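You operate a simulated robot arm through the tools that you are given. There is no shell and no other tool. Be economical: measure what you need, move in short steps, check, and stop when the job is done.

You are at the controls of a simulated robot arm. One attempt, no reset.

JOB
Switch off the large zone, let it cool, wipe both spills away.
Fine: wipe only once the heat lamp is dark; green cloth; it goes back.

Only the result counts: the job must be done as asked and must still hold three seconds after the hand-in. Knocking over, shifting, dropping, spilling or breaking anything else fails it. Flat cloth is picked up by pressing the open fingertips on it (5 to 10 N) and closing them slowly along it; thin cloth reads only 2 to 8 mm in the jaws.

ROBOT AND FRAMES
A 6-joint arm with a two-finger parallel gripper, fixed in place. Base frame: the origin is at the foot of the arm, x ahead of it, y to its left, z up; the work surface is at about z = 90.5. Readings come in cm, degrees, newtons and seconds.
With the tool pointing down near the work surface it reaches from about 36 to 82 cm from the base axis. Its first joint turns from -166.0 to 166.0 degrees. Payload 3.91 kg.
The tool frame sits at the grasp point between the pads (the TCP): z along the fingers, y along the line on which they close. The tips reach 3 cm beyond it. The gripper opens to 11 cm. The fingers are 2 cm wide and 1 cm thick; the gripper's body (4.8 by 11.2 cm) begins 5.5 cm behind the TCP.
Orientation is that of the tool frame in the base frame, as a unit quaternion [x, y, z, w]. With the fingers straight down and closing along the base's y, the tool's x points along the base's -x, its y along +y and its z along -z.

CONTROLS
- The arm moves only by the tool move_arm. Its argument "motion" is a list of rows, each a list of 7 numbers: the turn, a rotation vector about the base's x, y, z in degrees, then the shift along the base's x, y, z in cm, then the finger opening in cm, from 0 to 11. In form: [[rx, ry, rz, x, y, z, jaw], ...]. A call has 1 to 8 rows; each row shifts and turns the commanded pose from where the row before left it. A row lasts 0.2 s, in which the tool goes at most 5 cm and 8.6 degrees; a call with a longer step from one row to the next is refused whole, and so is a gripper value outside its range. Where a pose cannot be reached the arm comes as near as it can. A force on the tool above 40 N (or 10 N above the force at the start of the call, whichever is more), or a blocked arm, ends the call early, and 0.2 s more pass. Each finger travels about 4.5 cm/s and halts on what it meets, pressing with about 20 N; the grip force reading is that of the motor and also rises with nothing between the fingers. The clock runs only during rows and for 0.2 s after the last one: add rows that do not move to give the fingers time. The reply holds the time, the measured pose of the TCP, the force on the tool along the base axes, the opening and the grip force, in the units named above and with some noise.
- Cameras (640 x 400 px; columns grow to the right, rows downward): "scene" is fixed at [3.83, -49.88, 150.74]; the picture's right is [0.82, -0.57, 0.00], its down [-0.23, -0.34, -0.91] and it looks along [0.52, 0.75, -0.41] (base axes); focal length 312 px, centre (320, 200). "wrist" rides on the gripper at [-3.6, 0, -5.7] in the tool frame; the picture's right is [0.00, -1.00, 0.00], its down [0.97, 0.00, -0.24] and it looks along [0.24, 0.00, 0.97] (tool axes); focal length 218 px, centre (320, 200). There is no depth. A picture from a camera that has moved, and an enlarged one, comes with that camera's place and axes in the base frame and with its lens. The place of the scene camera against the robot may be out by one fixed shift of up to 1.8 cm in any direction.
- grab_frame(camera): a new picture of that camera. It takes no simulated time.
- slide_trunk(by): slides the trunk up (or, below 0, down) by that many cm; the arm rides with it, the base frame stays. It gives what a move gives, with no picture.
- enlarge(camera, box): a new picture of the part [left, top, right, bottom] of that camera's present view, enlarged. It takes no simulated time.
- job_done(): hands the job in; it is judged then, once.

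Work in short steps. Places have to be worked out from the pictures, the camera data and where the tool is seen: move nearer, look again, correct. Check each grasp and each placing, and mend what went wrong. You have 120 turns and 68 pictures in all, those below and enlarged ones among them. Open the gripper and draw the arm clear of the work before you hand the job in, unless the task says otherwise; then end with one line.

The tools are called after ">>>" as a command line: name --pt "numbers of a row" for each row, then --argument value for the rest, lists and objects as JSON in quotes. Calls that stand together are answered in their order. move_arm: Moves the arm, as the interface text tells. Its arguments: {"type":"object","properties":{"motion":{"type":"array","items":{"type":"array","items":{"type":"number"}}}},"required":["motion"]} The other tools are called the same way: slide_trunk (by) slides the trunk up or down; grab_frame (camera) takes a picture; enlarge (camera, box) takes an enlarged picture of a part of a camera's view; job_done () hands the job in.

At the start:

```text
time_s: 0.0
tcp_pos: [40.96, 19.78, 121.39]
ee_rot: [0.0, 1.0, 0.0, 0.0]
ft_force: [0.0, 0.5, 0.6]
opening: 10.99
grip_force: 0.0
trunk travel left (down, up): [-57.5, 3.5]
```

scene: 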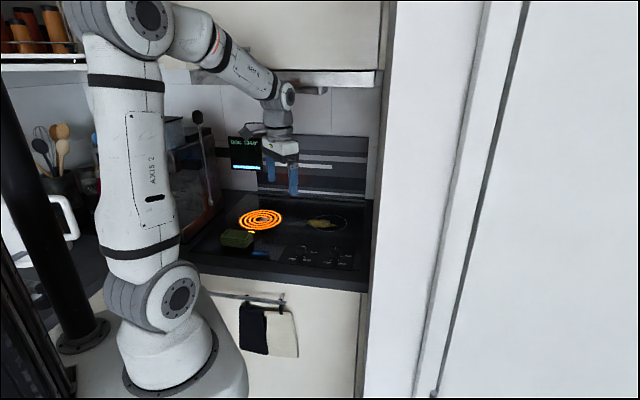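
wrist: 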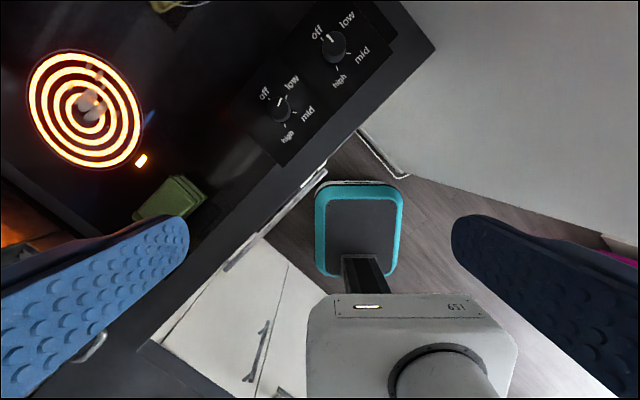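

The stove is rotated relative to the base, with the large zone glowing. I look closer at the knobs, the spills and the cloths.

>>> enlarge --camera "scene" --box '[180, 120, 380, 280]'

>>> enlarge --camera "wrist" --box '[220, 0, 440, 180]'

>>> enlarge --camera "scene" --box '[210, 270, 330, 370]'

```text
2.50 times, centred on (280, 200) of scene
camera zoom: at [3.83, -49.88, 150.74], right [0.82, -0.57, 0.0], down [-0.23, -0.34, -0.91], along [0.52, 0.75, -0.41], focal length 780 px, centre (420, 200)
```

zoom: 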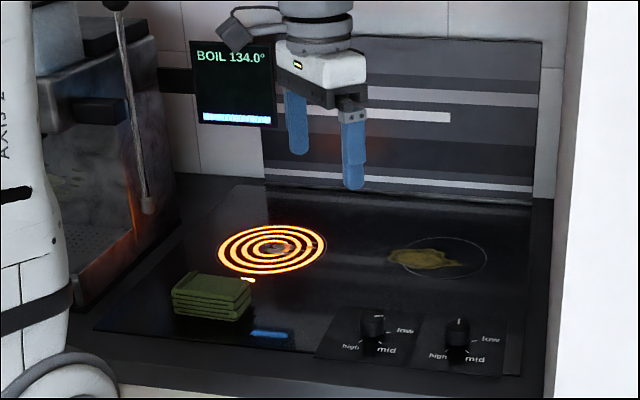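

```text
2.22 times, centred on (330, 90) of wrist
camera zoom: at [44.51, 19.64, 127.21], right [0.0, -1.0, 0.0], down [-0.97, 0.0, 0.24], along [-0.24, 0.0, -0.97], focal length 485 px, centre (298, 444)
```

zoom: 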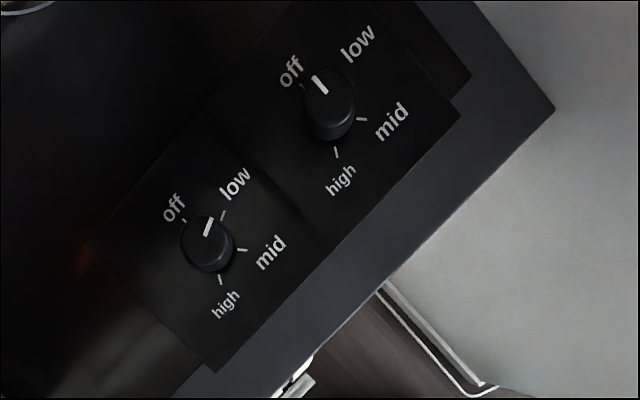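

```text
4.00 times, centred on (270, 320) of scene
camera zoom: at [3.83, -49.88, 150.74], right [0.82, -0.57, 0.0], down [-0.23, -0.34, -0.91], along [0.52, 0.75, -0.41], focal length 1247 px, centre (520, -280)
```

zoom: 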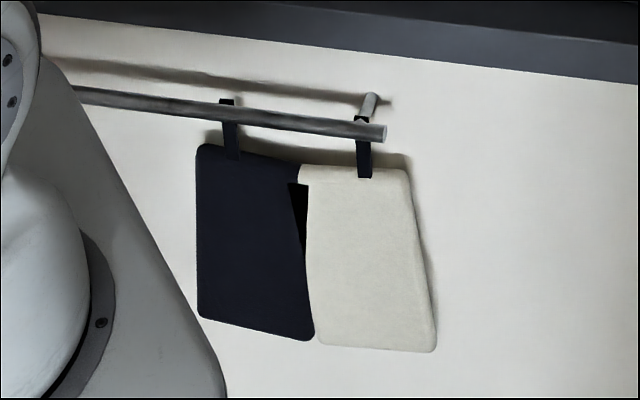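

The left knob, near (49.8, 26.0), is at low. The right one, near (58.3, 17.5), is at off. I judge the large zone to be near (50, 56) and the green cloth near (36, 44). I move above the left knob and look again.

>>> move_arm --pt "0 0 0 2.2 1.5 -3.5 7" --pt "0 0 0 2.2 1.5 -3.5 7" --pt "0 0 0 2.2 1.6 -3.5 7" --pt "0 0 0 2.2 1.6 -3.5 7" --pt "0 0 0 0 0 -2 7"

>>> grab_frame --camera "wrist"

>>> grab_frame --camera "scene"

```text
time_s: 1.2
tcp_pos: [49.91, 25.78, 105.53]
ee_rot: [0.0, 1.0, 0.0, 0.0]
ft_force: [-0.2, 0.0, -0.1]
opening: 6.99
grip_force: 0.0
trunk travel left (down, up): [-57.5, 3.5]
```

```text
62 pictures are left
camera wrist: at [53.44, 25.84, 111.27], right [0.0, -1.0, 0.0], down [-0.97, 0.0, 0.24], along [-0.24, 0.0, -0.97], focal length 218 px, centre (320, 200)
```

wrist: 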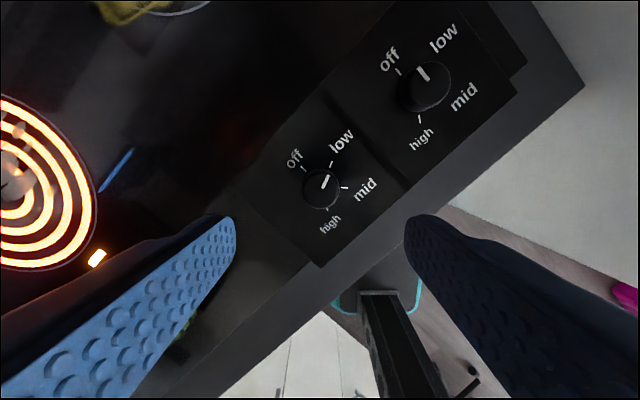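

```text
61 pictures are left
```

scene: 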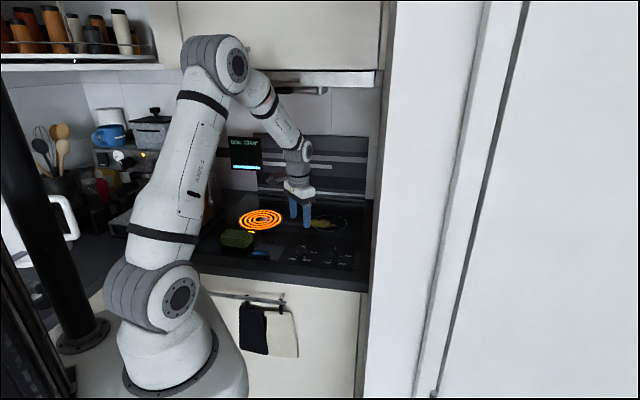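

The knob is under the tool at about (49.8, 25.7). I enlarge it to read the ticks.

>>> enlarge --camera "wrist" --box '[270, 140, 390, 240]'

```text
4.00 times, centred on (330, 190) of wrist
camera zoom: at [53.44, 25.84, 111.27], right [0.0, -1.0, 0.0], down [-0.97, 0.0, 0.24], along [-0.24, 0.0, -0.97], focal length 873 px, centre (280, 240)
```

zoom: 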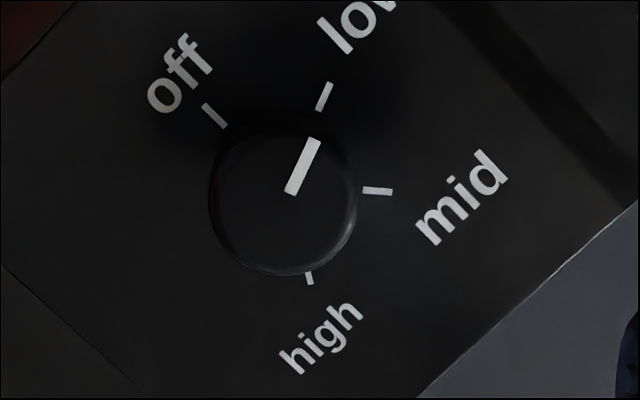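

The pointer sits about 26° on the low side and the off tick at −41°, so a counterclockwise turn of about 66° is needed. I descend around the knob first.

>>> move_arm --pt "0 0 0 -0.1 0 -4 6" --pt "0 0 0 0 0 -4 6" --pt "0 0 0 0 0 -2 6" --pt "0 0 0 0 0 -1.1 6" --pt "0 0 0 0 0 0 6"

>>> grab_frame --camera "wrist"

```text
time_s: 2.4
tcp_pos: [49.55, 25.92, 94.42]
ee_rot: [0.0, 1.0, 0.0, -0.001]
ft_force: [-0.2, 0.4, -0.7]
opening: 6.0
grip_force: 0.1
trunk travel left (down, up): [-57.5, 3.5]
```

```text
59 pictures are left
camera wrist: at [53.16, 25.89, 100.11], right [0.0, -1.0, 0.0], down [-0.97, 0.0, 0.24], along [-0.24, 0.0, -0.97], focal length 218 px, centre (320, 200)
```

wrist: 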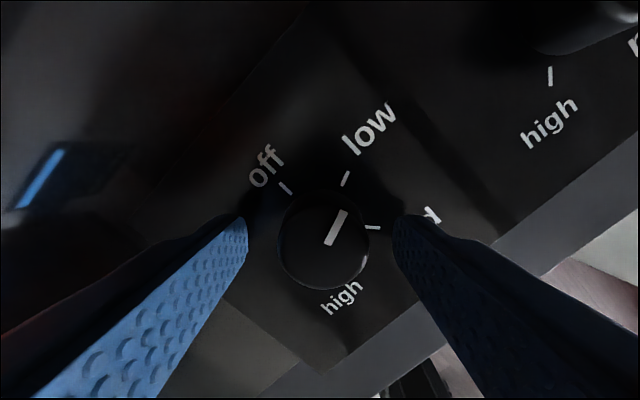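

The fingers straddle the knob, so I close on it gently.

>>> move_arm --pt "0 0 0 0.1 -0.1 0 4.5" --pt "0 0 0 0 0 0 3.6" --pt "0 0 0 0 0 0 3.0" --pt "0 0 0 0 0 0 2.6" --pt "0 0 0 0 0 0 2.6"

```text
time_s: 3.6
tcp_pos: [49.78, 25.8, 94.33]
ee_rot: [0.0, 1.0, 0.0, 0.0]
ft_force: [0.2, 2.3, -0.5]
opening: 3.26
grip_force: 45.1
trunk travel left (down, up): [-57.5, 3.5]
```

The knob is gripped at 3.26 cm. I turn it 66° counterclockwise.

>>> move_arm --pt "0 0 8.25 0 0 0 2.6" --pt "0 0 8.25 0 0 0 2.6" --pt "0 0 8.25 0 0 0 2.6" --pt "0 0 8.25 0 0 0 2.6" --pt "0 0 8.25 0 0 0 2.6" --pt "0 0 8.25 0 0 0 2.6" --pt "0 0 8.25 0 0 0 2.6" --pt "0 0 8.25 0 0 0 2.6"

>>> grab_frame --camera "wrist"

>>> enlarge --camera "scene" --box '[180, 120, 380, 280]'

```text
time_s: 5.4
tcp_pos: [49.84, 25.7, 94.35]
ee_rot: [-0.545, 0.838, 0.0, 0.001]
ft_force: [2.8, -2.6, 13.5]
opening: 3.29
grip_force: 44.6
trunk travel left (down, up): [-57.5, 3.5]
```

```text
58 pictures are left
camera wrist: at [51.19, 28.98, 100.14], right [0.91, -0.4, 0.0], down [-0.39, -0.89, 0.24], along [-0.1, -0.22, -0.97], focal length 218 px, centre (320, 200)
```

wrist: 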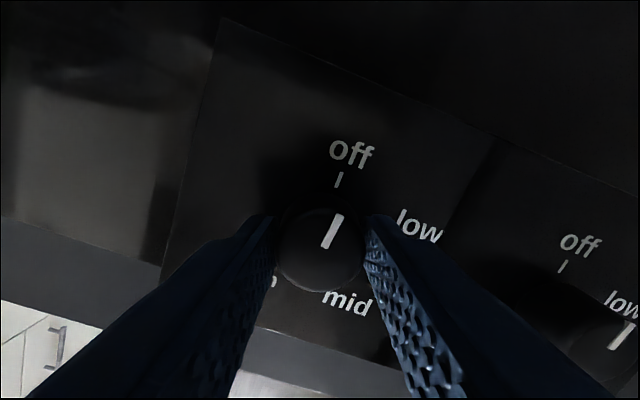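

```text
2.50 times, centred on (280, 200) of scene
camera zoom: at [3.83, -49.88, 150.74], right [0.82, -0.57, 0.0], down [-0.23, -0.34, -0.91], along [0.52, 0.75, -0.41], focal length 780 px, centre (420, 200)
```

zoom: 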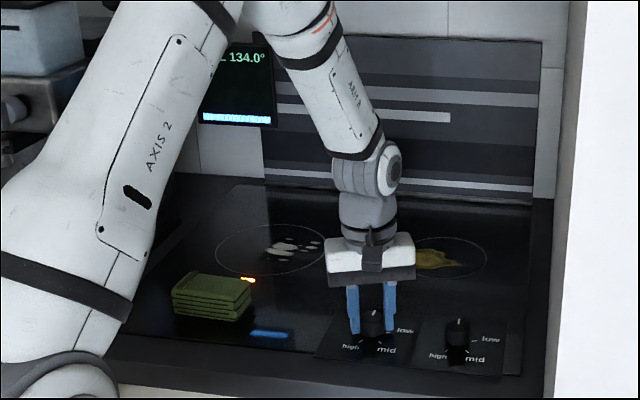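

The zone's glow is gone but its heat lamp is still lit. The pointer looks about 12° short of the off tick, so I turn a little more.

>>> move_arm --pt "0 0 5 0 0 0 2.6" --pt "0 0 5 0 0 0 2.6" --pt "0 0 0 0 0 0 2.6"

>>> grab_frame --camera "wrist"

```text
time_s: 6.2
tcp_pos: [49.76, 25.65, 94.38]
ee_rot: [-0.616, 0.788, 0.0, 0.0]
ft_force: [1.8, -0.6, 7.5]
opening: 3.29
grip_force: 44.5
trunk travel left (down, up): [-57.5, 3.5]
```

```text
56 pictures are left
camera wrist: at [50.63, 29.21, 100.12], right [0.97, -0.24, 0.0], down [-0.23, -0.94, 0.24], along [-0.06, -0.23, -0.97], focal length 218 px, centre (320, 200)
```

wrist: 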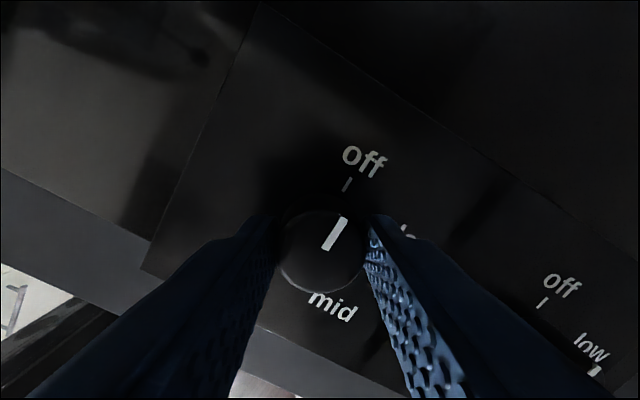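

The pointer is now on the off tick. I release, lift, and move towards the green cloth.

>>> move_arm --pt "0 0 0 0 0 0 4" --pt "0 0 0 0 0 0 6" --pt "0 0 0 0 0 0 6" --pt "0 0 0 0 0 2 6" --pt "0 0 0 0 0 5 6" --pt "0 0 0 0 0 5 6" --pt "0 0 0 0 0 2 6"

>>> move_arm --pt "0 0 -8 -2.7 3.4 0 8" --pt "0 0 -8 -2.7 3.4 0 8" --pt "0 0 -8 -2.7 3.4 0 8" --pt "0 0 -7 -2.7 3.4 0 8" --pt "0 0 0 -2.7 3.4 0 8"

>>> grab_frame --camera "wrist"

>>> enlarge --camera "scene" --box '[180, 120, 380, 280]'

```text
time_s: 7.8
tcp_pos: [49.78, 25.74, 108.47]
ee_rot: [-0.616, 0.788, 0.0, 0.0]
ft_force: [-0.3, -0.2, -0.1]
opening: 6.0
grip_force: 0.1
trunk travel left (down, up): [-57.5, 3.5]
```

```text
time_s: 9.0
tcp_pos: [36.07, 42.98, 108.3]
ee_rot: [-0.383, 0.924, 0.0, 0.001]
ft_force: [-0.6, -0.6, 0.1]
opening: 7.98
grip_force: 0.0
trunk travel left (down, up): [-57.5, 3.5]
```

```text
55 pictures are left
camera wrist: at [38.44, 45.53, 114.05], right [0.71, -0.71, 0.0], down [-0.69, -0.69, 0.24], along [-0.17, -0.17, -0.97], focal length 218 px, centre (320, 200)
```

wrist: 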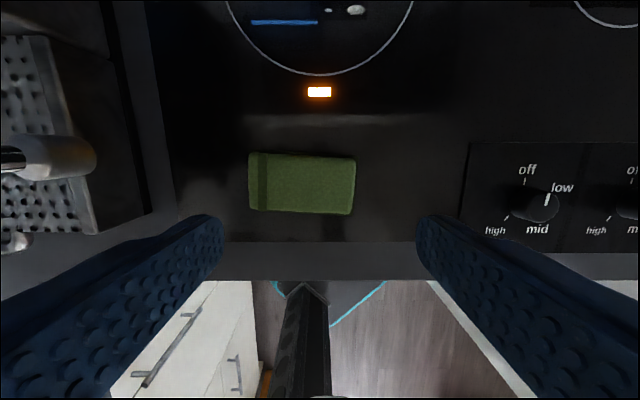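

```text
2.50 times, centred on (280, 200) of scene
camera zoom: at [3.83, -49.88, 150.74], right [0.82, -0.57, 0.0], down [-0.23, -0.34, -0.91], along [0.52, 0.75, -0.41], focal length 780 px, centre (420, 200)
```

zoom: 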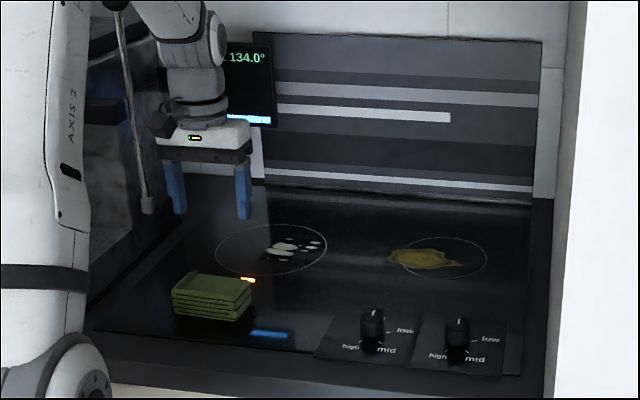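

The large zone is dark and the heat lamp is still orange. I check the left knob pointer in close-up.

>>> enlarge --camera "wrist" --box '[470, 140, 630, 240]'

>>> enlarge --camera "wrist" --box '[220, 60, 380, 240]'

>>> enlarge --camera "scene" --box '[240, 200, 300, 250]'

```text
4.00 times, centred on (550, 190) of wrist
camera zoom: at [38.44, 45.53, 114.05], right [0.71, -0.71, 0.0], down [-0.69, -0.69, 0.24], along [-0.17, -0.17, -0.97], focal length 873 px, centre (-600, 240)
```

zoom: 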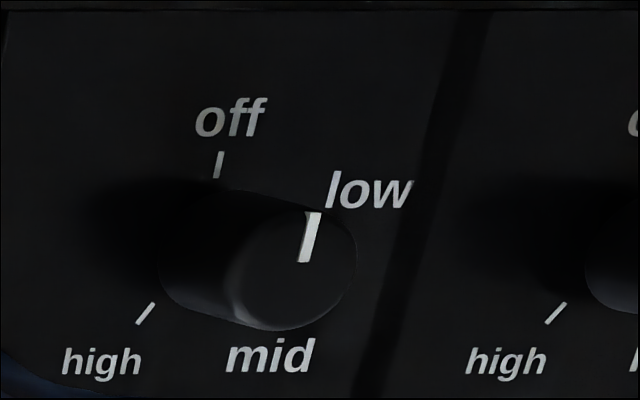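

```text
2.22 times, centred on (300, 150) of wrist
camera zoom: at [38.44, 45.53, 114.05], right [0.71, -0.71, 0.0], down [-0.69, -0.69, 0.24], along [-0.17, -0.17, -0.97], focal length 485 px, centre (364, 311)
```

zoom: 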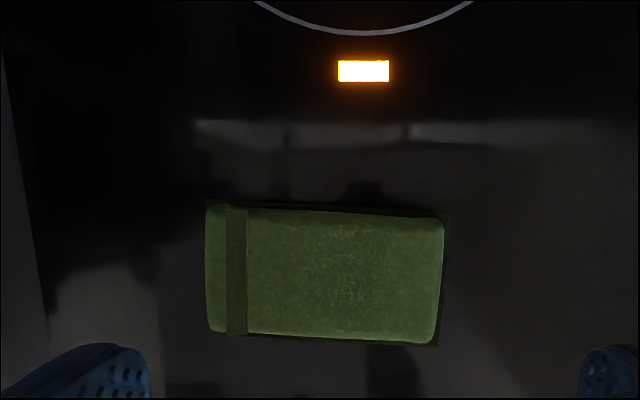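

```text
8.00 times, centred on (270, 225) of scene
camera zoom: at [3.83, -49.88, 150.74], right [0.82, -0.57, 0.0], down [-0.23, -0.34, -0.91], along [0.52, 0.75, -0.41], focal length 2495 px, centre (720, 0)
```

zoom: 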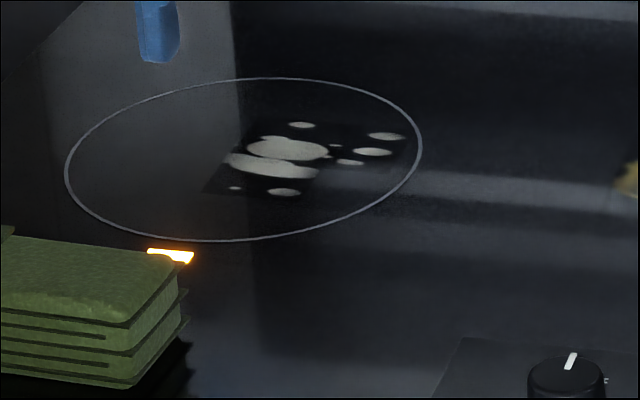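

The knob lines up with off. The cloth is a folded stack of about 10×6×3 cm near (34.8, 44.2). I turn the tool by −92° so it closes across the short side.

>>> move_arm --pt "0 0 -8.4 -0.3 0.3 0 9" --pt "0 0 -8.4 -0.3 0.3 0 9" --pt "0 0 -8.4 -0.3 0.3 0 9" --pt "0 0 -8.4 -0.3 0.3 0 9" --pt "0 0 -8.4 0 0 0 9" --pt "0 0 -8.4 0 0 0 9" --pt "0 0 -8.4 0 0 0 9" --pt "0 0 -8.4 0 0 0 9"

>>> move_arm --pt "0 0 -8.4 0 0 -1 9" --pt "0 0 -8.4 0 0 -1 9" --pt "0 0 -8.4 0 0 -1 9" --pt "0 0 0 0 0 0 9"

>>> grab_frame --camera "wrist"

```text
time_s: 10.8
tcp_pos: [35.06, 44.04, 108.32]
ee_rot: [0.194, 0.981, 0.0, 0.0]
ft_force: [0.3, -0.8, 0.0]
opening: 9.01
grip_force: 0.1
trunk travel left (down, up): [-57.5, 3.5]
```

```text
time_s: 11.8
tcp_pos: [35.05, 43.91, 105.36]
ee_rot: [0.401, 0.916, 0.001, -0.001]
ft_force: [-6.6, -5.4, -0.2]
opening: 9.02
grip_force: 0.0
trunk travel left (down, up): [-57.5, 3.5]
```

```text
50 pictures are left
camera wrist: at [37.36, 41.28, 111.07], right [-0.74, -0.68, 0.0], down [-0.66, 0.71, 0.24], along [-0.16, 0.18, -0.97], focal length 218 px, centre (320, 200)
```

wrist: 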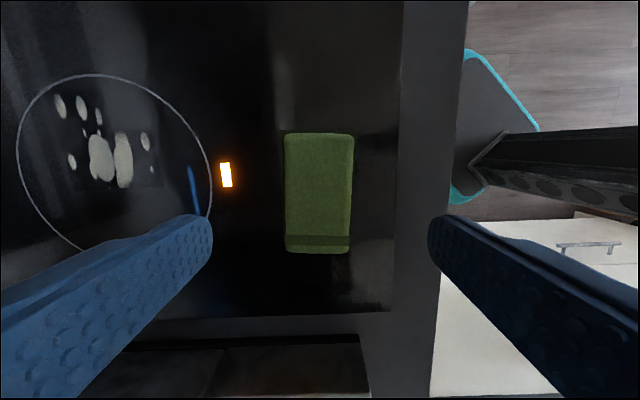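

A sideways force of about 8 N shows up, so I check whether anything is touching.

>>> move_arm --pt "0 0 0 0 0 0 9"

>>> grab_frame --camera "scene"

```text
time_s: 12.2
tcp_pos: [35.09, 43.91, 105.23]
ee_rot: [0.402, 0.916, 0.0, 0.0]
ft_force: [-6.8, -5.4, -0.3]
opening: 9.0
grip_force: 0.1
trunk travel left (down, up): [-57.5, 3.5]
```

```text
49 pictures are left
```

scene: 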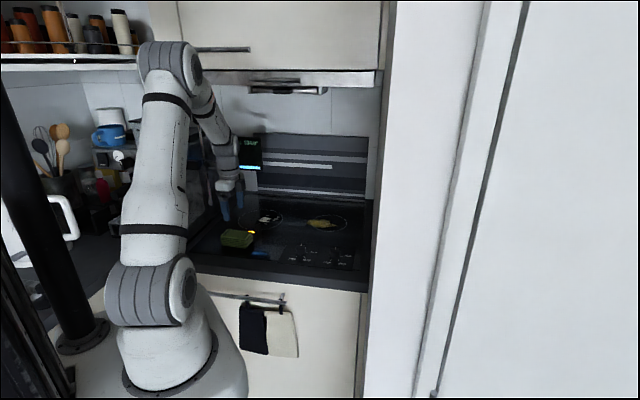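

>>> enlarge --camera "scene" --box '[190, 110, 290, 260]'

```text
2.67 times, centred on (240, 185) of scene
camera zoom: at [3.83, -49.88, 150.74], right [0.82, -0.57, 0.0], down [-0.23, -0.34, -0.91], along [0.52, 0.75, -0.41], focal length 832 px, centre (533, 240)
```

zoom: 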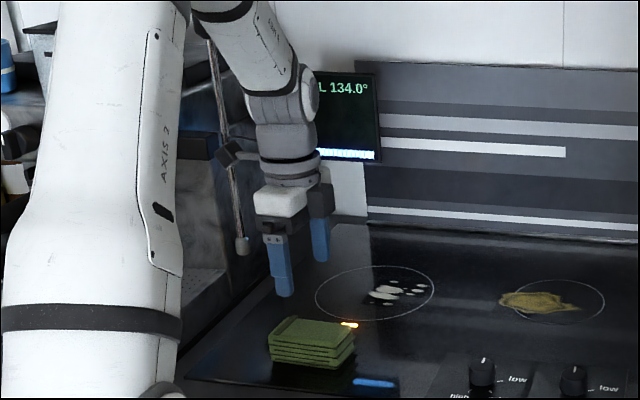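

>>> enlarge --camera "scene" --box '[190, 130, 260, 230]'

```text
4.00 times, centred on (225, 180) of scene
camera zoom: at [3.83, -49.88, 150.74], right [0.82, -0.57, 0.0], down [-0.23, -0.34, -0.91], along [0.52, 0.75, -0.41], focal length 1247 px, centre (700, 280)
```

zoom: 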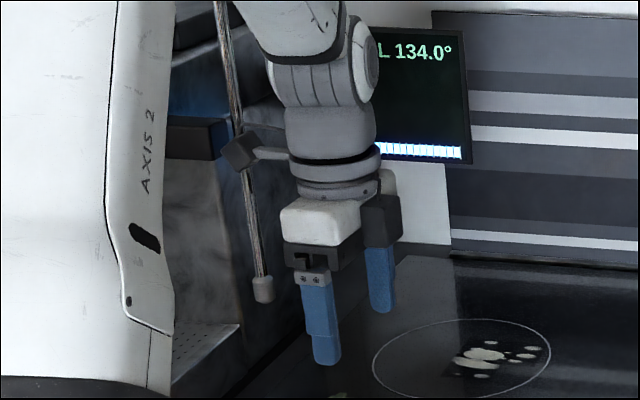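

The bracket on the gripper's side touches the coffee machine's steam wand. I turn back the other way and will use the opposite orientation, 180° round, which keeps the bracket over the free side.

>>> move_arm --pt "0 0 8.4 0 0 0 9" --pt "0 0 8.4 0 0 0 9" --pt "0 0 8.4 0.3 -0.3 0.5 9" --pt "0 0 8.4 0 0 0.5 9" --pt "0 0 8.4 0 0 0.5 9" --pt "0 0 8.4 0 0 0.5 9" --pt "0 0 8.4 0 0 0 9" --pt "0 0 8.4 0 0 0 9"

>>> enlarge --camera "scene" --box '[190, 130, 290, 250]'

```text
time_s: 14.0
tcp_pos: [35.46, 43.68, 107.34]
ee_rot: [-0.173, 0.985, 0.0, 0.0]
ft_force: [-0.8, -0.3, -0.8]
opening: 8.99
grip_force: 0.0
trunk travel left (down, up): [-57.5, 3.5]
```

```text
3.33 times, centred on (240, 190) of scene
camera zoom: at [3.83, -49.88, 150.74], right [0.82, -0.57, 0.0], down [-0.23, -0.34, -0.91], along [0.52, 0.75, -0.41], focal length 1040 px, centre (587, 233)
```

zoom: 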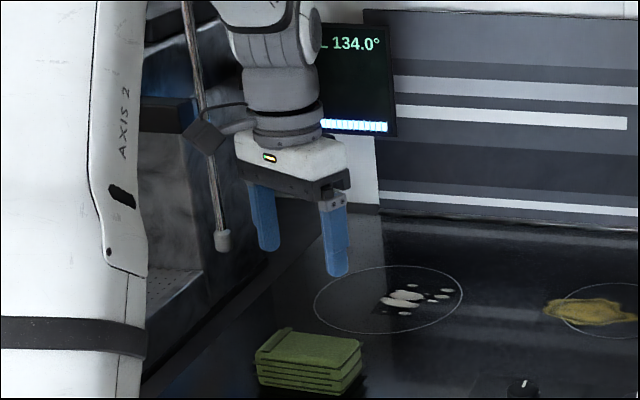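

Contact is released and the wand is in its old place. I continue turning to yaw of about 132°, slightly higher.

>>> move_arm --pt "0 0 8.4 0 0 0 9" --pt "0 0 8.4 0 0 0 9" --pt "0 0 8.4 0 0 0 9" --pt "0 0 8.4 0 0 0 9" --pt "0 0 8.4 0 0 0 9" --pt "0 0 8.4 0 0 0 9" --pt "0 0 8.4 0 0 0 9" --pt "0 0 8.4 0 0 0 9"

>>> move_arm --pt "0 0 8.4 0 0 0 9" --pt "0 0 8.4 0 0 0 9" --pt "0 0 8.4 0 0 0 9" --pt "0 0 8.4 0 0 0 9" --pt "0 0 8.4 0 0 0 9" --pt "0 0 3.5 -0.6 0.6 0 9" --pt "0 0 0 0 0 0 9"

>>> grab_frame --camera "wrist"

>>> enlarge --camera "scene" --box '[190, 130, 290, 250]'

```text
time_s: 15.8
tcp_pos: [35.5, 43.65, 107.3]
ee_rot: [-0.689, 0.724, -0.001, 0.0]
ft_force: [0.2, 0.2, -0.1]
opening: 9.03
grip_force: 0.0
trunk travel left (down, up): [-57.5, 3.5]
```

```text
time_s: 17.4
tcp_pos: [34.99, 44.32, 107.41]
ee_rot: [0.916, -0.402, 0.001, 0.0]
ft_force: [0.1, 0.1, 0.5]
opening: 9.0
grip_force: 0.1
trunk travel left (down, up): [-57.5, 3.5]
```

```text
45 pictures are left
camera wrist: at [32.35, 46.94, 113.1], right [0.74, 0.68, 0.0], down [0.66, -0.71, 0.24], along [0.16, -0.18, -0.97], focal length 218 px, centre (320, 200)
```

wrist: 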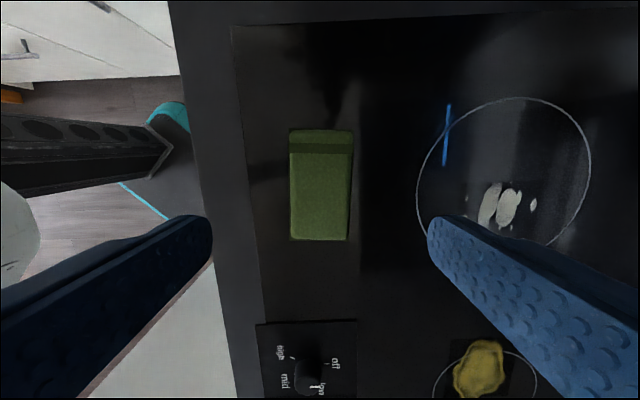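

```text
3.33 times, centred on (240, 190) of scene
camera zoom: at [3.83, -49.88, 150.74], right [0.82, -0.57, 0.0], down [-0.23, -0.34, -0.91], along [0.52, 0.75, -0.41], focal length 1040 px, centre (587, 233)
```

zoom: 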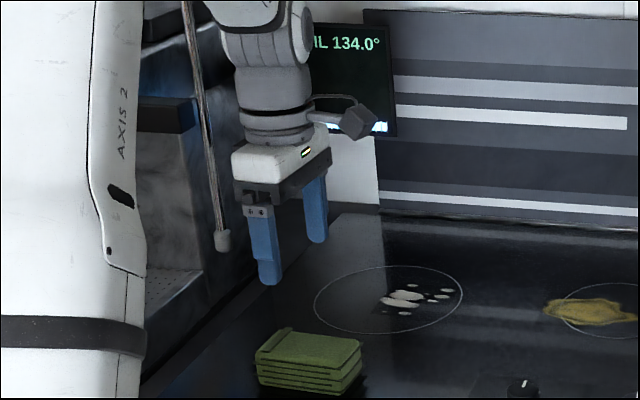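

The heat lamp now looks dark in both views. The cloth centre is at (34.7, 44.4), so I descend around it.

>>> move_arm --pt "0 0 0 -0.3 0.1 -4 9" --pt "0 0 0 0 0 -4 9" --pt "0 0 0 0 0 -3 9" --pt "0 0 0 0 0 -1.7 9" --pt "0 0 0 0 0 0 9"

>>> grab_frame --camera "wrist"

>>> enlarge --camera "scene" --box '[200, 180, 290, 270]'

```text
time_s: 18.6
tcp_pos: [34.6, 44.56, 94.72]
ee_rot: [0.915, -0.402, 0.001, 0.0]
ft_force: [-0.1, 0.4, -0.9]
opening: 9.01
grip_force: 0.0
trunk travel left (down, up): [-57.5, 3.5]
```

```text
43 pictures are left
camera wrist: at [32.09, 47.04, 100.38], right [0.74, 0.68, 0.0], down [0.66, -0.72, 0.24], along [0.16, -0.18, -0.97], focal length 218 px, centre (320, 200)
```

wrist: 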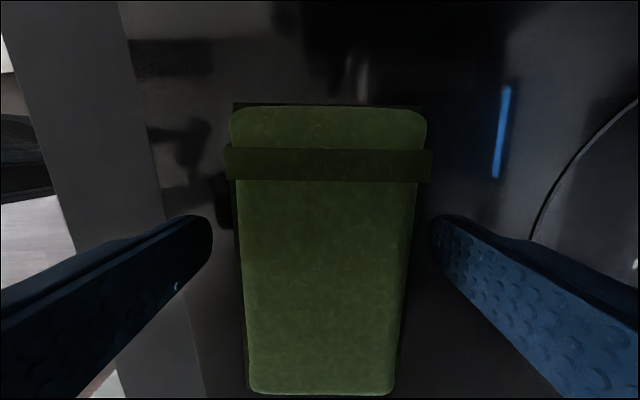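

```text
4.44 times, centred on (245, 225) of scene
camera zoom: at [3.83, -49.88, 150.74], right [0.82, -0.57, 0.0], down [-0.23, -0.34, -0.91], along [0.52, 0.75, -0.41], focal length 1386 px, centre (653, 89)
```

zoom: 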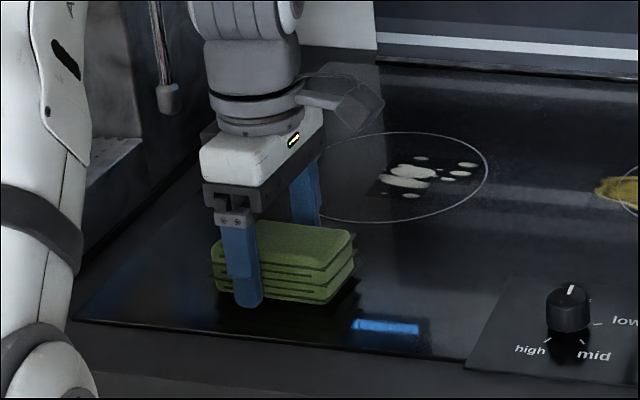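

The lamp is dark. The tool sits about 1 cm left of the cloth's centre, so I shift along the cloth's length and close slowly.

>>> move_arm --pt "0 0 0 0.7 -0.75 0 8" --pt "0 0 0 0 0 0 7" --pt "0 0 0 0 0 0 6.2" --pt "0 0 0 0 0 0 5.6" --pt "0 0 0 0 0 0 5.2" --pt "0 0 0 0 0 0 5.0" --pt "0 0 0 0 0 0 5.0"

>>> grab_frame --camera "wrist"

```text
time_s: 20.2
tcp_pos: [35.34, 43.67, 94.58]
ee_rot: [0.915, -0.403, 0.0, 0.001]
ft_force: [-0.2, 0.0, 0.0]
opening: 5.45
grip_force: 19.7
trunk travel left (down, up): [-57.5, 3.5]
```

```text
41 pictures are left
camera wrist: at [32.8, 46.25, 100.38], right [0.74, 0.68, 0.0], down [0.66, -0.72, 0.24], along [0.16, -0.18, -0.97], focal length 218 px, centre (320, 200)
```

wrist: 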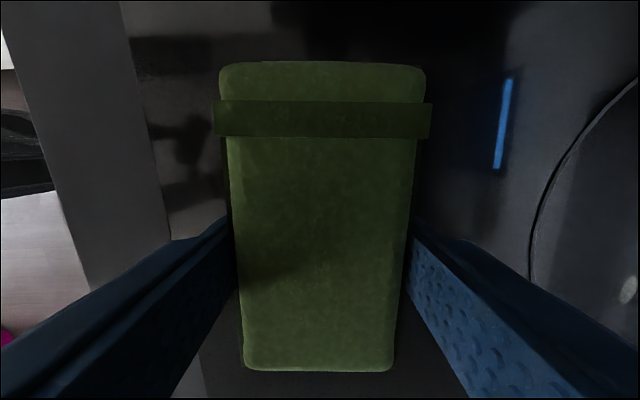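

The cloth is gripped at 5.45 cm and its home is TCP (35.34, 43.67), z 94.6. I lift it gently and check.

>>> move_arm --pt "0 0 0 0 0 0 4.5" --pt "0 0 0 0 0 1 4.5" --pt "0 0 0 0 0 2 4.5" --pt "0 0 0 0 0 2 4.5" --pt "0 0 0 0 0 0 4.5"

>>> enlarge --camera "scene" --box '[200, 150, 350, 270]'

```text
time_s: 21.4
tcp_pos: [35.14, 43.6, 99.68]
ee_rot: [0.915, -0.403, 0.0, 0.0]
ft_force: [-0.1, -0.4, -1.8]
opening: 5.46
grip_force: 20.4
trunk travel left (down, up): [-57.5, 3.5]
```

```text
3.33 times, centred on (275, 210) of scene
camera zoom: at [3.83, -49.88, 150.74], right [0.82, -0.57, 0.0], down [-0.23, -0.34, -0.91], along [0.52, 0.75, -0.41], focal length 1040 px, centre (470, 167)
```

zoom: 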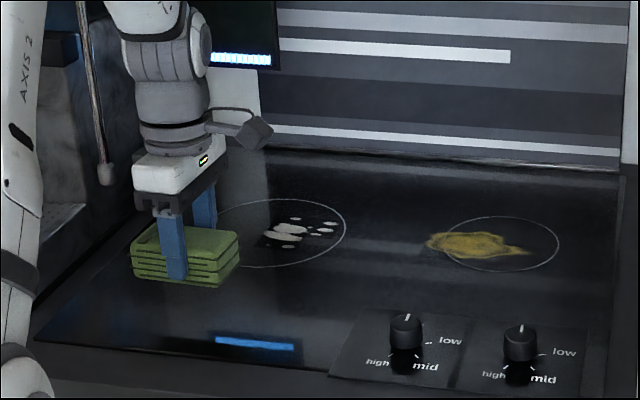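

The cloth is held and the lamp is dark. The white spill is centred near (51.5, 55.2), about ±4.5 cm. I move to its front side and lower the cloth to light contact.

>>> move_arm --pt "0 0 0 3.1 1.55 0 4.5" --pt "0 0 0 3.1 1.55 0 4.5" --pt "0 0 0 3.1 1.55 0 4.5" --pt "0 0 0 3.1 1.55 0 4.5" --pt "0 0 0 0 0 -2.5 4.5" --pt "0 0 0 0 0 -2 4.5" --pt "0 0 0 0 0 -0.5 4.5" --pt "0 0 0 0 0 -0.2 4.5"

>>> enlarge --camera "scene" --box '[200, 150, 350, 270]'

```text
time_s: 23.2
tcp_pos: [47.63, 49.87, 94.61]
ee_rot: [0.915, -0.402, 0.001, -0.003]
ft_force: [2.1, -4.5, 10.6]
opening: 5.45
grip_force: 20.1
trunk travel left (down, up): [-57.5, 3.5]
```

```text
3.33 times, centred on (275, 210) of scene
camera zoom: at [3.83, -49.88, 150.74], right [0.82, -0.57, 0.0], down [-0.23, -0.34, -0.91], along [0.52, 0.75, -0.41], focal length 1040 px, centre (470, 167)
```

zoom: 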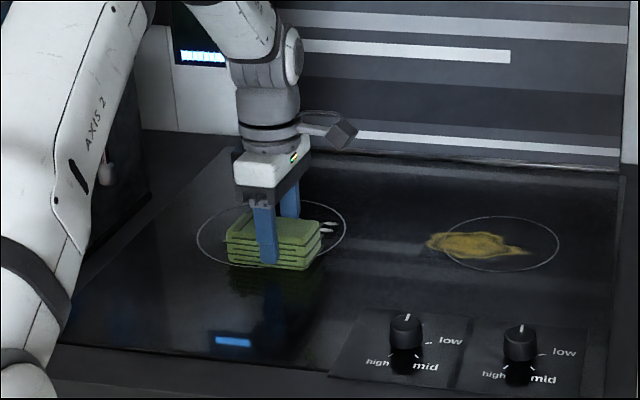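

There is contact at about 10 N. I sweep slowly across the white spill to the back.

>>> move_arm --pt "0 0 0 1.0 0.92 0.05 4.5" --pt "0 0 0 1.0 0.92 0 4.5" --pt "0 0 0 1.0 0.92 0 4.5" --pt "0 0 0 1.0 0.92 0 4.5" --pt "0 0 0 1.0 0.92 0 4.5" --pt "0 0 0 1.0 0.92 0 4.5" --pt "0 0 0 1.0 0.92 0 4.5" --pt "0 0 0 0.6 0.55 0 4.5"

>>> enlarge --camera "scene" --box '[200, 150, 350, 270]'

```text
time_s: 25.0
tcp_pos: [55.46, 56.29, 94.67]
ee_rot: [0.914, -0.405, 0.0, 0.0]
ft_force: [-1.7, -1.6, 3.4]
opening: 5.45
grip_force: 19.7
trunk travel left (down, up): [-57.5, 3.5]
```

```text
3.33 times, centred on (275, 210) of scene
camera zoom: at [3.83, -49.88, 150.74], right [0.82, -0.57, 0.0], down [-0.23, -0.34, -0.91], along [0.52, 0.75, -0.41], focal length 1040 px, centre (470, 167)
```

zoom: 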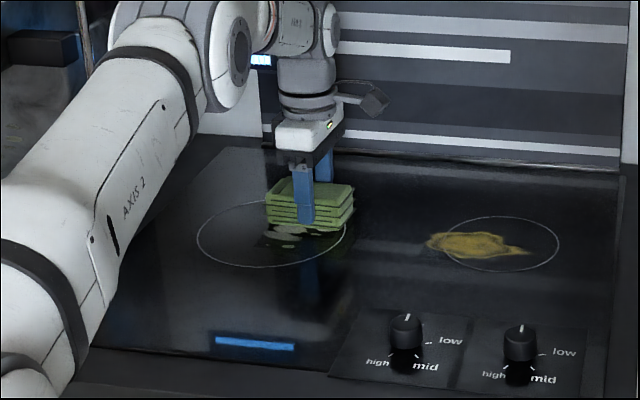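

The spill is fading, so several passes are needed. I sweep back with slightly more pressure, shifted left.

>>> move_arm --pt "0 0 0 -0.7 0.75 -0.1 4.5" --pt "0 0 0 -0.7 0.7 0 4.5" --pt "0 0 0 -1.25 -1.15 0 4.5" --pt "0 0 0 -1.25 -1.15 0 4.5" --pt "0 0 0 -1.25 -1.15 0 4.5" --pt "0 0 0 -1.25 -1.15 0 4.5" --pt "0 0 0 -1.25 -1.15 0 4.5" --pt "0 0 0 -0.6 -0.55 0 4.5"

>>> move_arm --pt "0 0 0 0.7 -0.75 0 4.5" --pt "0 0 0 1.2 1.1 0 4.5" --pt "0 0 0 1.2 1.1 0 4.5" --pt "0 0 0 1.2 1.1 0 4.5" --pt "0 0 0 1.2 1.1 0 4.5" --pt "0 0 0 1.2 1.1 0 4.5" --pt "0 0 0 0.8 0.74 0 4.5" --pt "0 0 0 0.7 -0.75 0 4.5"

>>> move_arm --pt "0 0 0 0.7 -0.75 0 4.5" --pt "0 0 0 -1.2 -1.1 0 4.5" --pt "0 0 0 -1.2 -1.1 0 4.5" --pt "0 0 0 -1.2 -1.1 0 4.5" --pt "0 0 0 -1.2 -1.1 0 4.5" --pt "0 0 0 -1.2 -1.1 0 4.5" --pt "0 0 0 -1.2 -1.1 0 4.5" --pt "0 0 0 -0.6 -0.55 0 4.5"

>>> enlarge --camera "scene" --box '[200, 150, 350, 270]'

```text
time_s: 26.8
tcp_pos: [46.87, 51.98, 94.52]
ee_rot: [0.915, -0.403, 0.0, -0.001]
ft_force: [4.7, 3.0, 12.5]
opening: 5.47
grip_force: 19.8
trunk travel left (down, up): [-57.5, 3.5]
```

```text
time_s: 28.6
tcp_pos: [55.74, 56.42, 94.59]
ee_rot: [0.915, -0.404, 0.0, -0.002]
ft_force: [4.4, -3.8, -1.3]
opening: 5.47
grip_force: 19.8
trunk travel left (down, up): [-57.5, 3.5]
```

```text
time_s: 30.4
tcp_pos: [48.02, 48.67, 94.48]
ee_rot: [0.916, -0.402, 0.001, -0.001]
ft_force: [3.8, 3.3, 10.6]
opening: 5.44
grip_force: 19.7
trunk travel left (down, up): [-57.5, 3.5]
```

```text
3.33 times, centred on (275, 210) of scene
camera zoom: at [3.83, -49.88, 150.74], right [0.82, -0.57, 0.0], down [-0.23, -0.34, -0.91], along [0.52, 0.75, -0.41], focal length 1040 px, centre (470, 167)
```

zoom: 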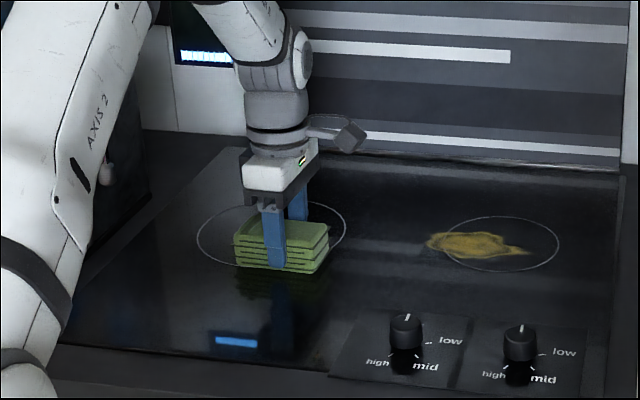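

The back dots are gone. I lift, back off to the right and check the rest.

>>> move_arm --pt "0 0 0 0 0 2 4.5" --pt "0 0 0 0 0 3 4.5" --pt "0 0 0 2 -3 2 4.5" --pt "0 0 0 2 -3 0 4.5" --pt "0 0 0 2 -2 0 4.5" --pt "0 0 0 0 0 0 4.5"

>>> enlarge --camera "scene" --box '[240, 190, 360, 260]'

>>> grab_frame --camera "wrist"

```text
time_s: 31.8
tcp_pos: [54.14, 40.7, 101.29]
ee_rot: [0.915, -0.403, 0.0, 0.0]
ft_force: [-0.2, 0.5, -1.1]
opening: 5.46
grip_force: 19.7
trunk travel left (down, up): [-57.5, 3.5]
```

```text
5.33 times, centred on (300, 225) of scene
camera zoom: at [3.83, -49.88, 150.74], right [0.82, -0.57, 0.0], down [-0.23, -0.34, -0.91], along [0.52, 0.75, -0.41], focal length 1663 px, centre (427, 67)
```

zoom: 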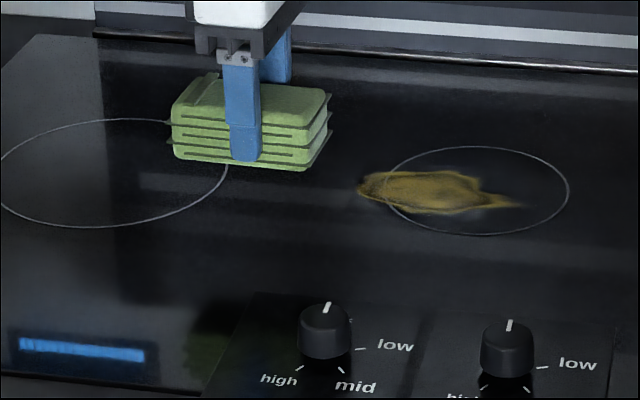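

```text
35 pictures are left
camera wrist: at [51.6, 43.25, 107.2], right [0.74, 0.68, 0.0], down [0.66, -0.72, 0.24], along [0.16, -0.18, -0.97], focal length 218 px, centre (320, 200)
```

wrist: 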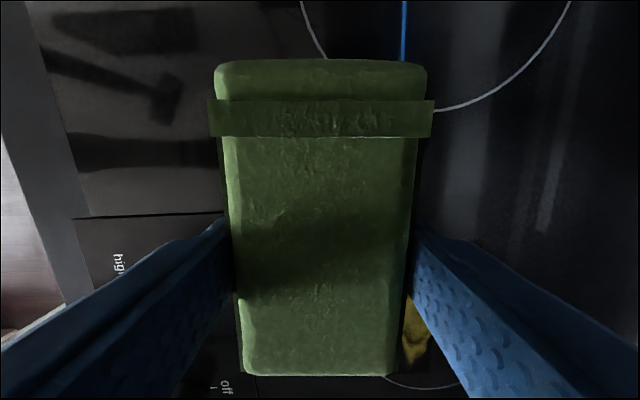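

The white area looks clean where it is visible. Next I bring the cloth to the front side of the yellow spill, centred near (68, 40), and lower it.

>>> move_arm --pt "0 0 0 2.6 -1.2 0 4.5" --pt "0 0 0 2.6 -1.2 0 4.5" --pt "0 0 0 2.5 -1.3 0 4.5" --pt "0 0 0 0 0 -3 4.5" --pt "0 0 0 0 0 -2.5 4.5" --pt "0 0 0 0 0 -0.9 4.5" --pt "0 0 0 0 0 -0.3 4.5"

>>> enlarge --camera "scene" --box '[240, 180, 380, 270]'

```text
time_s: 33.4
tcp_pos: [61.87, 37.06, 94.68]
ee_rot: [0.915, -0.402, 0.0, 0.001]
ft_force: [-0.1, 0.1, 0.0]
opening: 5.43
grip_force: 19.6
trunk travel left (down, up): [-57.5, 3.5]
```

```text
4.44 times, centred on (310, 225) of scene
camera zoom: at [3.83, -49.88, 150.74], right [0.82, -0.57, 0.0], down [-0.23, -0.34, -0.91], along [0.52, 0.75, -0.41], focal length 1386 px, centre (364, 89)
```

zoom: 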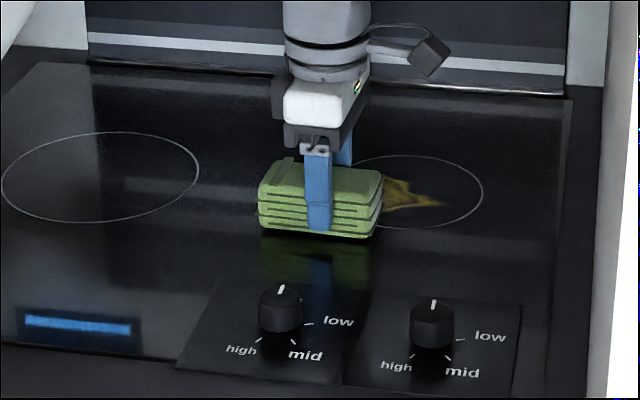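

The white zone is completely clean. I press lightly and sweep the left half of the yellow spill.

>>> move_arm --pt "0 0 0 0 0 -0.25 4.5" --pt "0 0 0 1.0 0.92 0 4.5" --pt "0 0 0 1.0 0.92 0 4.5" --pt "0 0 0 1.0 0.92 0 4.5" --pt "0 0 0 1.0 0.92 0 4.5" --pt "0 0 0 1.0 0.92 0 4.5" --pt "0 0 0 1.0 0.92 0 4.5" --pt "0 0 0 0.6 0.55 0 4.5"

>>> enlarge --camera "scene" --box '[240, 180, 380, 270]'

```text
time_s: 35.2
tcp_pos: [68.23, 43.15, 94.48]
ee_rot: [0.915, -0.402, 0.0, -0.001]
ft_force: [-0.8, -0.6, 4.8]
opening: 5.46
grip_force: 20.2
trunk travel left (down, up): [-57.5, 3.5]
```

```text
4.44 times, centred on (310, 225) of scene
camera zoom: at [3.83, -49.88, 150.74], right [0.82, -0.57, 0.0], down [-0.23, -0.34, -0.91], along [0.52, 0.75, -0.41], focal length 1386 px, centre (364, 89)
```

zoom: 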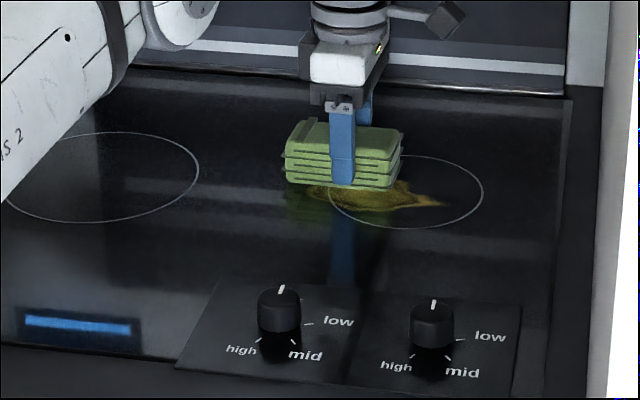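

The spill is fading. I press a bit more, sweep back, then shift right for the next strip.

>>> move_arm --pt "0 0 0 0.7 -0.75 -0.12 4.5" --pt "0 0 0 -1.2 -1.1 0 4.5" --pt "0 0 0 -1.2 -1.1 0 4.5" --pt "0 0 0 -1.2 -1.1 0 4.5" --pt "0 0 0 -1.2 -1.1 0 4.5" --pt "0 0 0 -1.0 -0.92 0 4.5" --pt "0 0 0 1.0 -1.1 0 4.5" --pt "0 0 0 1.0 -1.1 0 4.5"

>>> move_arm --pt "0 0 0 1.2 1.1 0 4.5" --pt "0 0 0 1.2 1.1 0 4.5" --pt "0 0 0 1.2 1.1 0 4.5" --pt "0 0 0 1.2 1.1 0 4.5" --pt "0 0 0 0.7 0.64 0 4.5" --pt "0 0 0 -0.7 -0.64 0 4.5" --pt "0 0 0 -1.2 -1.1 0 4.5" --pt "0 0 0 -1.2 -1.1 0 4.5"

>>> enlarge --camera "scene" --box '[240, 180, 380, 270]'

```text
time_s: 37.0
tcp_pos: [65.08, 34.71, 94.51]
ee_rot: [0.915, -0.403, 0.0, 0.0]
ft_force: [-4.3, 5.7, 17.6]
opening: 5.46
grip_force: 20.0
trunk travel left (down, up): [-57.5, 3.5]
```

```text
time_s: 38.8
tcp_pos: [67.42, 37.03, 94.43]
ee_rot: [0.915, -0.403, 0.0, -0.001]
ft_force: [-1.2, 0.2, 10.4]
opening: 5.44
grip_force: 20.1
trunk travel left (down, up): [-57.5, 3.5]
```

```text
4.44 times, centred on (310, 225) of scene
camera zoom: at [3.83, -49.88, 150.74], right [0.82, -0.57, 0.0], down [-0.23, -0.34, -0.91], along [0.52, 0.75, -0.41], focal length 1386 px, centre (364, 89)
```

zoom: 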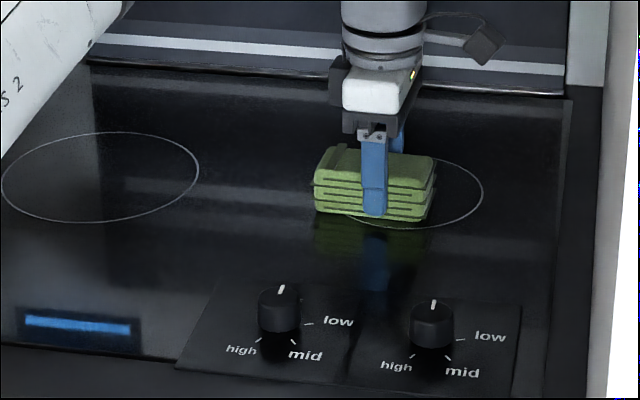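

Nearly everything yellow is gone. I do one more pass with a shift right and left, then lift aside and inspect.

>>> move_arm --pt "0 0 0 1.0 -1.1 0 4.5" --pt "0 0 0 1.2 1.1 0 4.5" --pt "0 0 0 0.8 0.74 0 4.5" --pt "0 0 0 -1.2 1.3 0 4.5" --pt "0 0 0 -1.2 1.3 0 4.5" --pt "0 0 0 -1.2 -1.1 0 4.5" --pt "0 0 0 -1.2 -1.1 0 4.5" --pt "0 0 0 -1.2 -1.1 0 4.5"

>>> move_arm --pt "0 0 0 0 0 2 4.5" --pt "0 0 0 0 0 3 4.5" --pt "0 0 0 -3 0 2 4.5" --pt "0 0 0 -4 1 1 4.5" --pt "0 0 0 -4 1 0 4.5" --pt "0 0 0 -4 1 0 4.5" --pt "0 0 0 -3 1 0 4.5" --pt "0 0 0 0 0 0 4.5"

>>> enlarge --camera "scene" --box '[240, 180, 380, 270]'

>>> grab_frame --camera "wrist"

```text
time_s: 40.6
tcp_pos: [64.52, 36.93, 94.46]
ee_rot: [0.915, -0.403, 0.0, 0.001]
ft_force: [-1.3, -1.2, 6.1]
opening: 5.47
grip_force: 20.4
trunk travel left (down, up): [-57.5, 3.5]
```

```text
time_s: 42.4
tcp_pos: [46.79, 41.04, 102.47]
ee_rot: [0.915, -0.403, -0.001, -0.001]
ft_force: [-0.3, 0.4, -0.4]
opening: 5.46
grip_force: 20.1
trunk travel left (down, up): [-57.5, 3.5]
```

```text
4.44 times, centred on (310, 225) of scene
camera zoom: at [3.83, -49.88, 150.74], right [0.82, -0.57, 0.0], down [-0.23, -0.34, -0.91], along [0.52, 0.75, -0.41], focal length 1386 px, centre (364, 89)
```

zoom: 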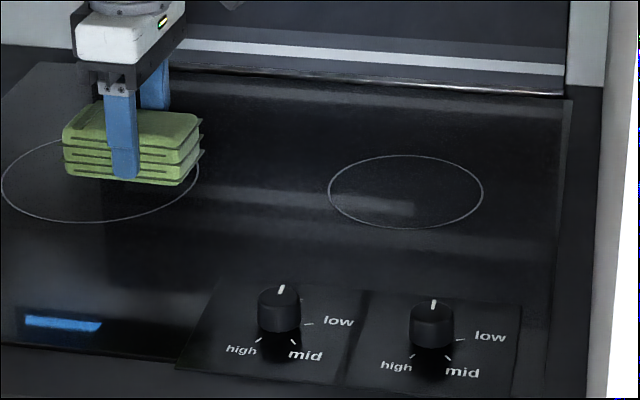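

```text
30 pictures are left
camera wrist: at [44.2, 43.74, 108.27], right [0.74, 0.68, 0.0], down [0.66, -0.72, 0.24], along [0.16, -0.18, -0.97], focal length 218 px, centre (320, 200)
```

wrist: 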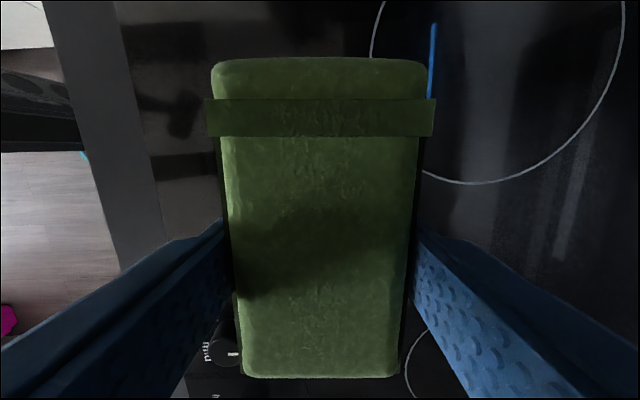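

Both zones are clean. I bring the cloth back to its original spot at (35.34, 43.67).

>>> move_arm --pt "0 0 0 -3 0.7 0 4.5" --pt "0 0 0 -3 0.7 0 4.5" --pt "0 0 0 -3 0.7 0 4.5" --pt "0 0 0 -2.45 0.53 0 4.5" --pt "0 0 0 0 0 -3 4.5" --pt "0 0 0 0 0 -3 4.5" --pt "0 0 0 0 0 -1.4 4.5" --pt "0 0 0 0 0 0 4.5"

>>> enlarge --camera "scene" --box '[200, 180, 290, 270]'

```text
time_s: 44.2
tcp_pos: [35.21, 43.77, 94.95]
ee_rot: [0.915, -0.403, 0.001, 0.0]
ft_force: [0.1, 0.4, -1.0]
opening: 5.45
grip_force: 19.5
trunk travel left (down, up): [-57.5, 3.5]
```

```text
4.44 times, centred on (245, 225) of scene
camera zoom: at [3.83, -49.88, 150.74], right [0.82, -0.57, 0.0], down [-0.23, -0.34, -0.91], along [0.52, 0.75, -0.41], focal length 1386 px, centre (653, 89)
```

zoom: 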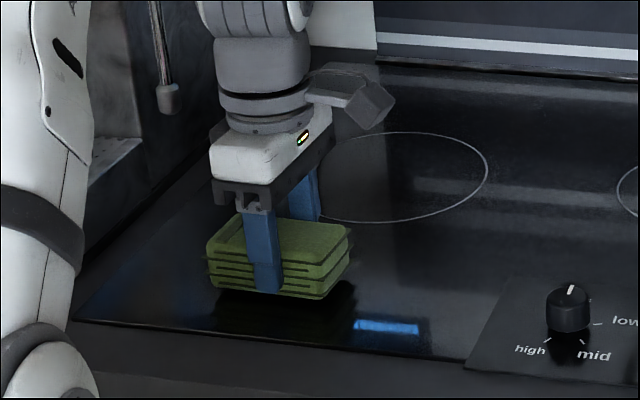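

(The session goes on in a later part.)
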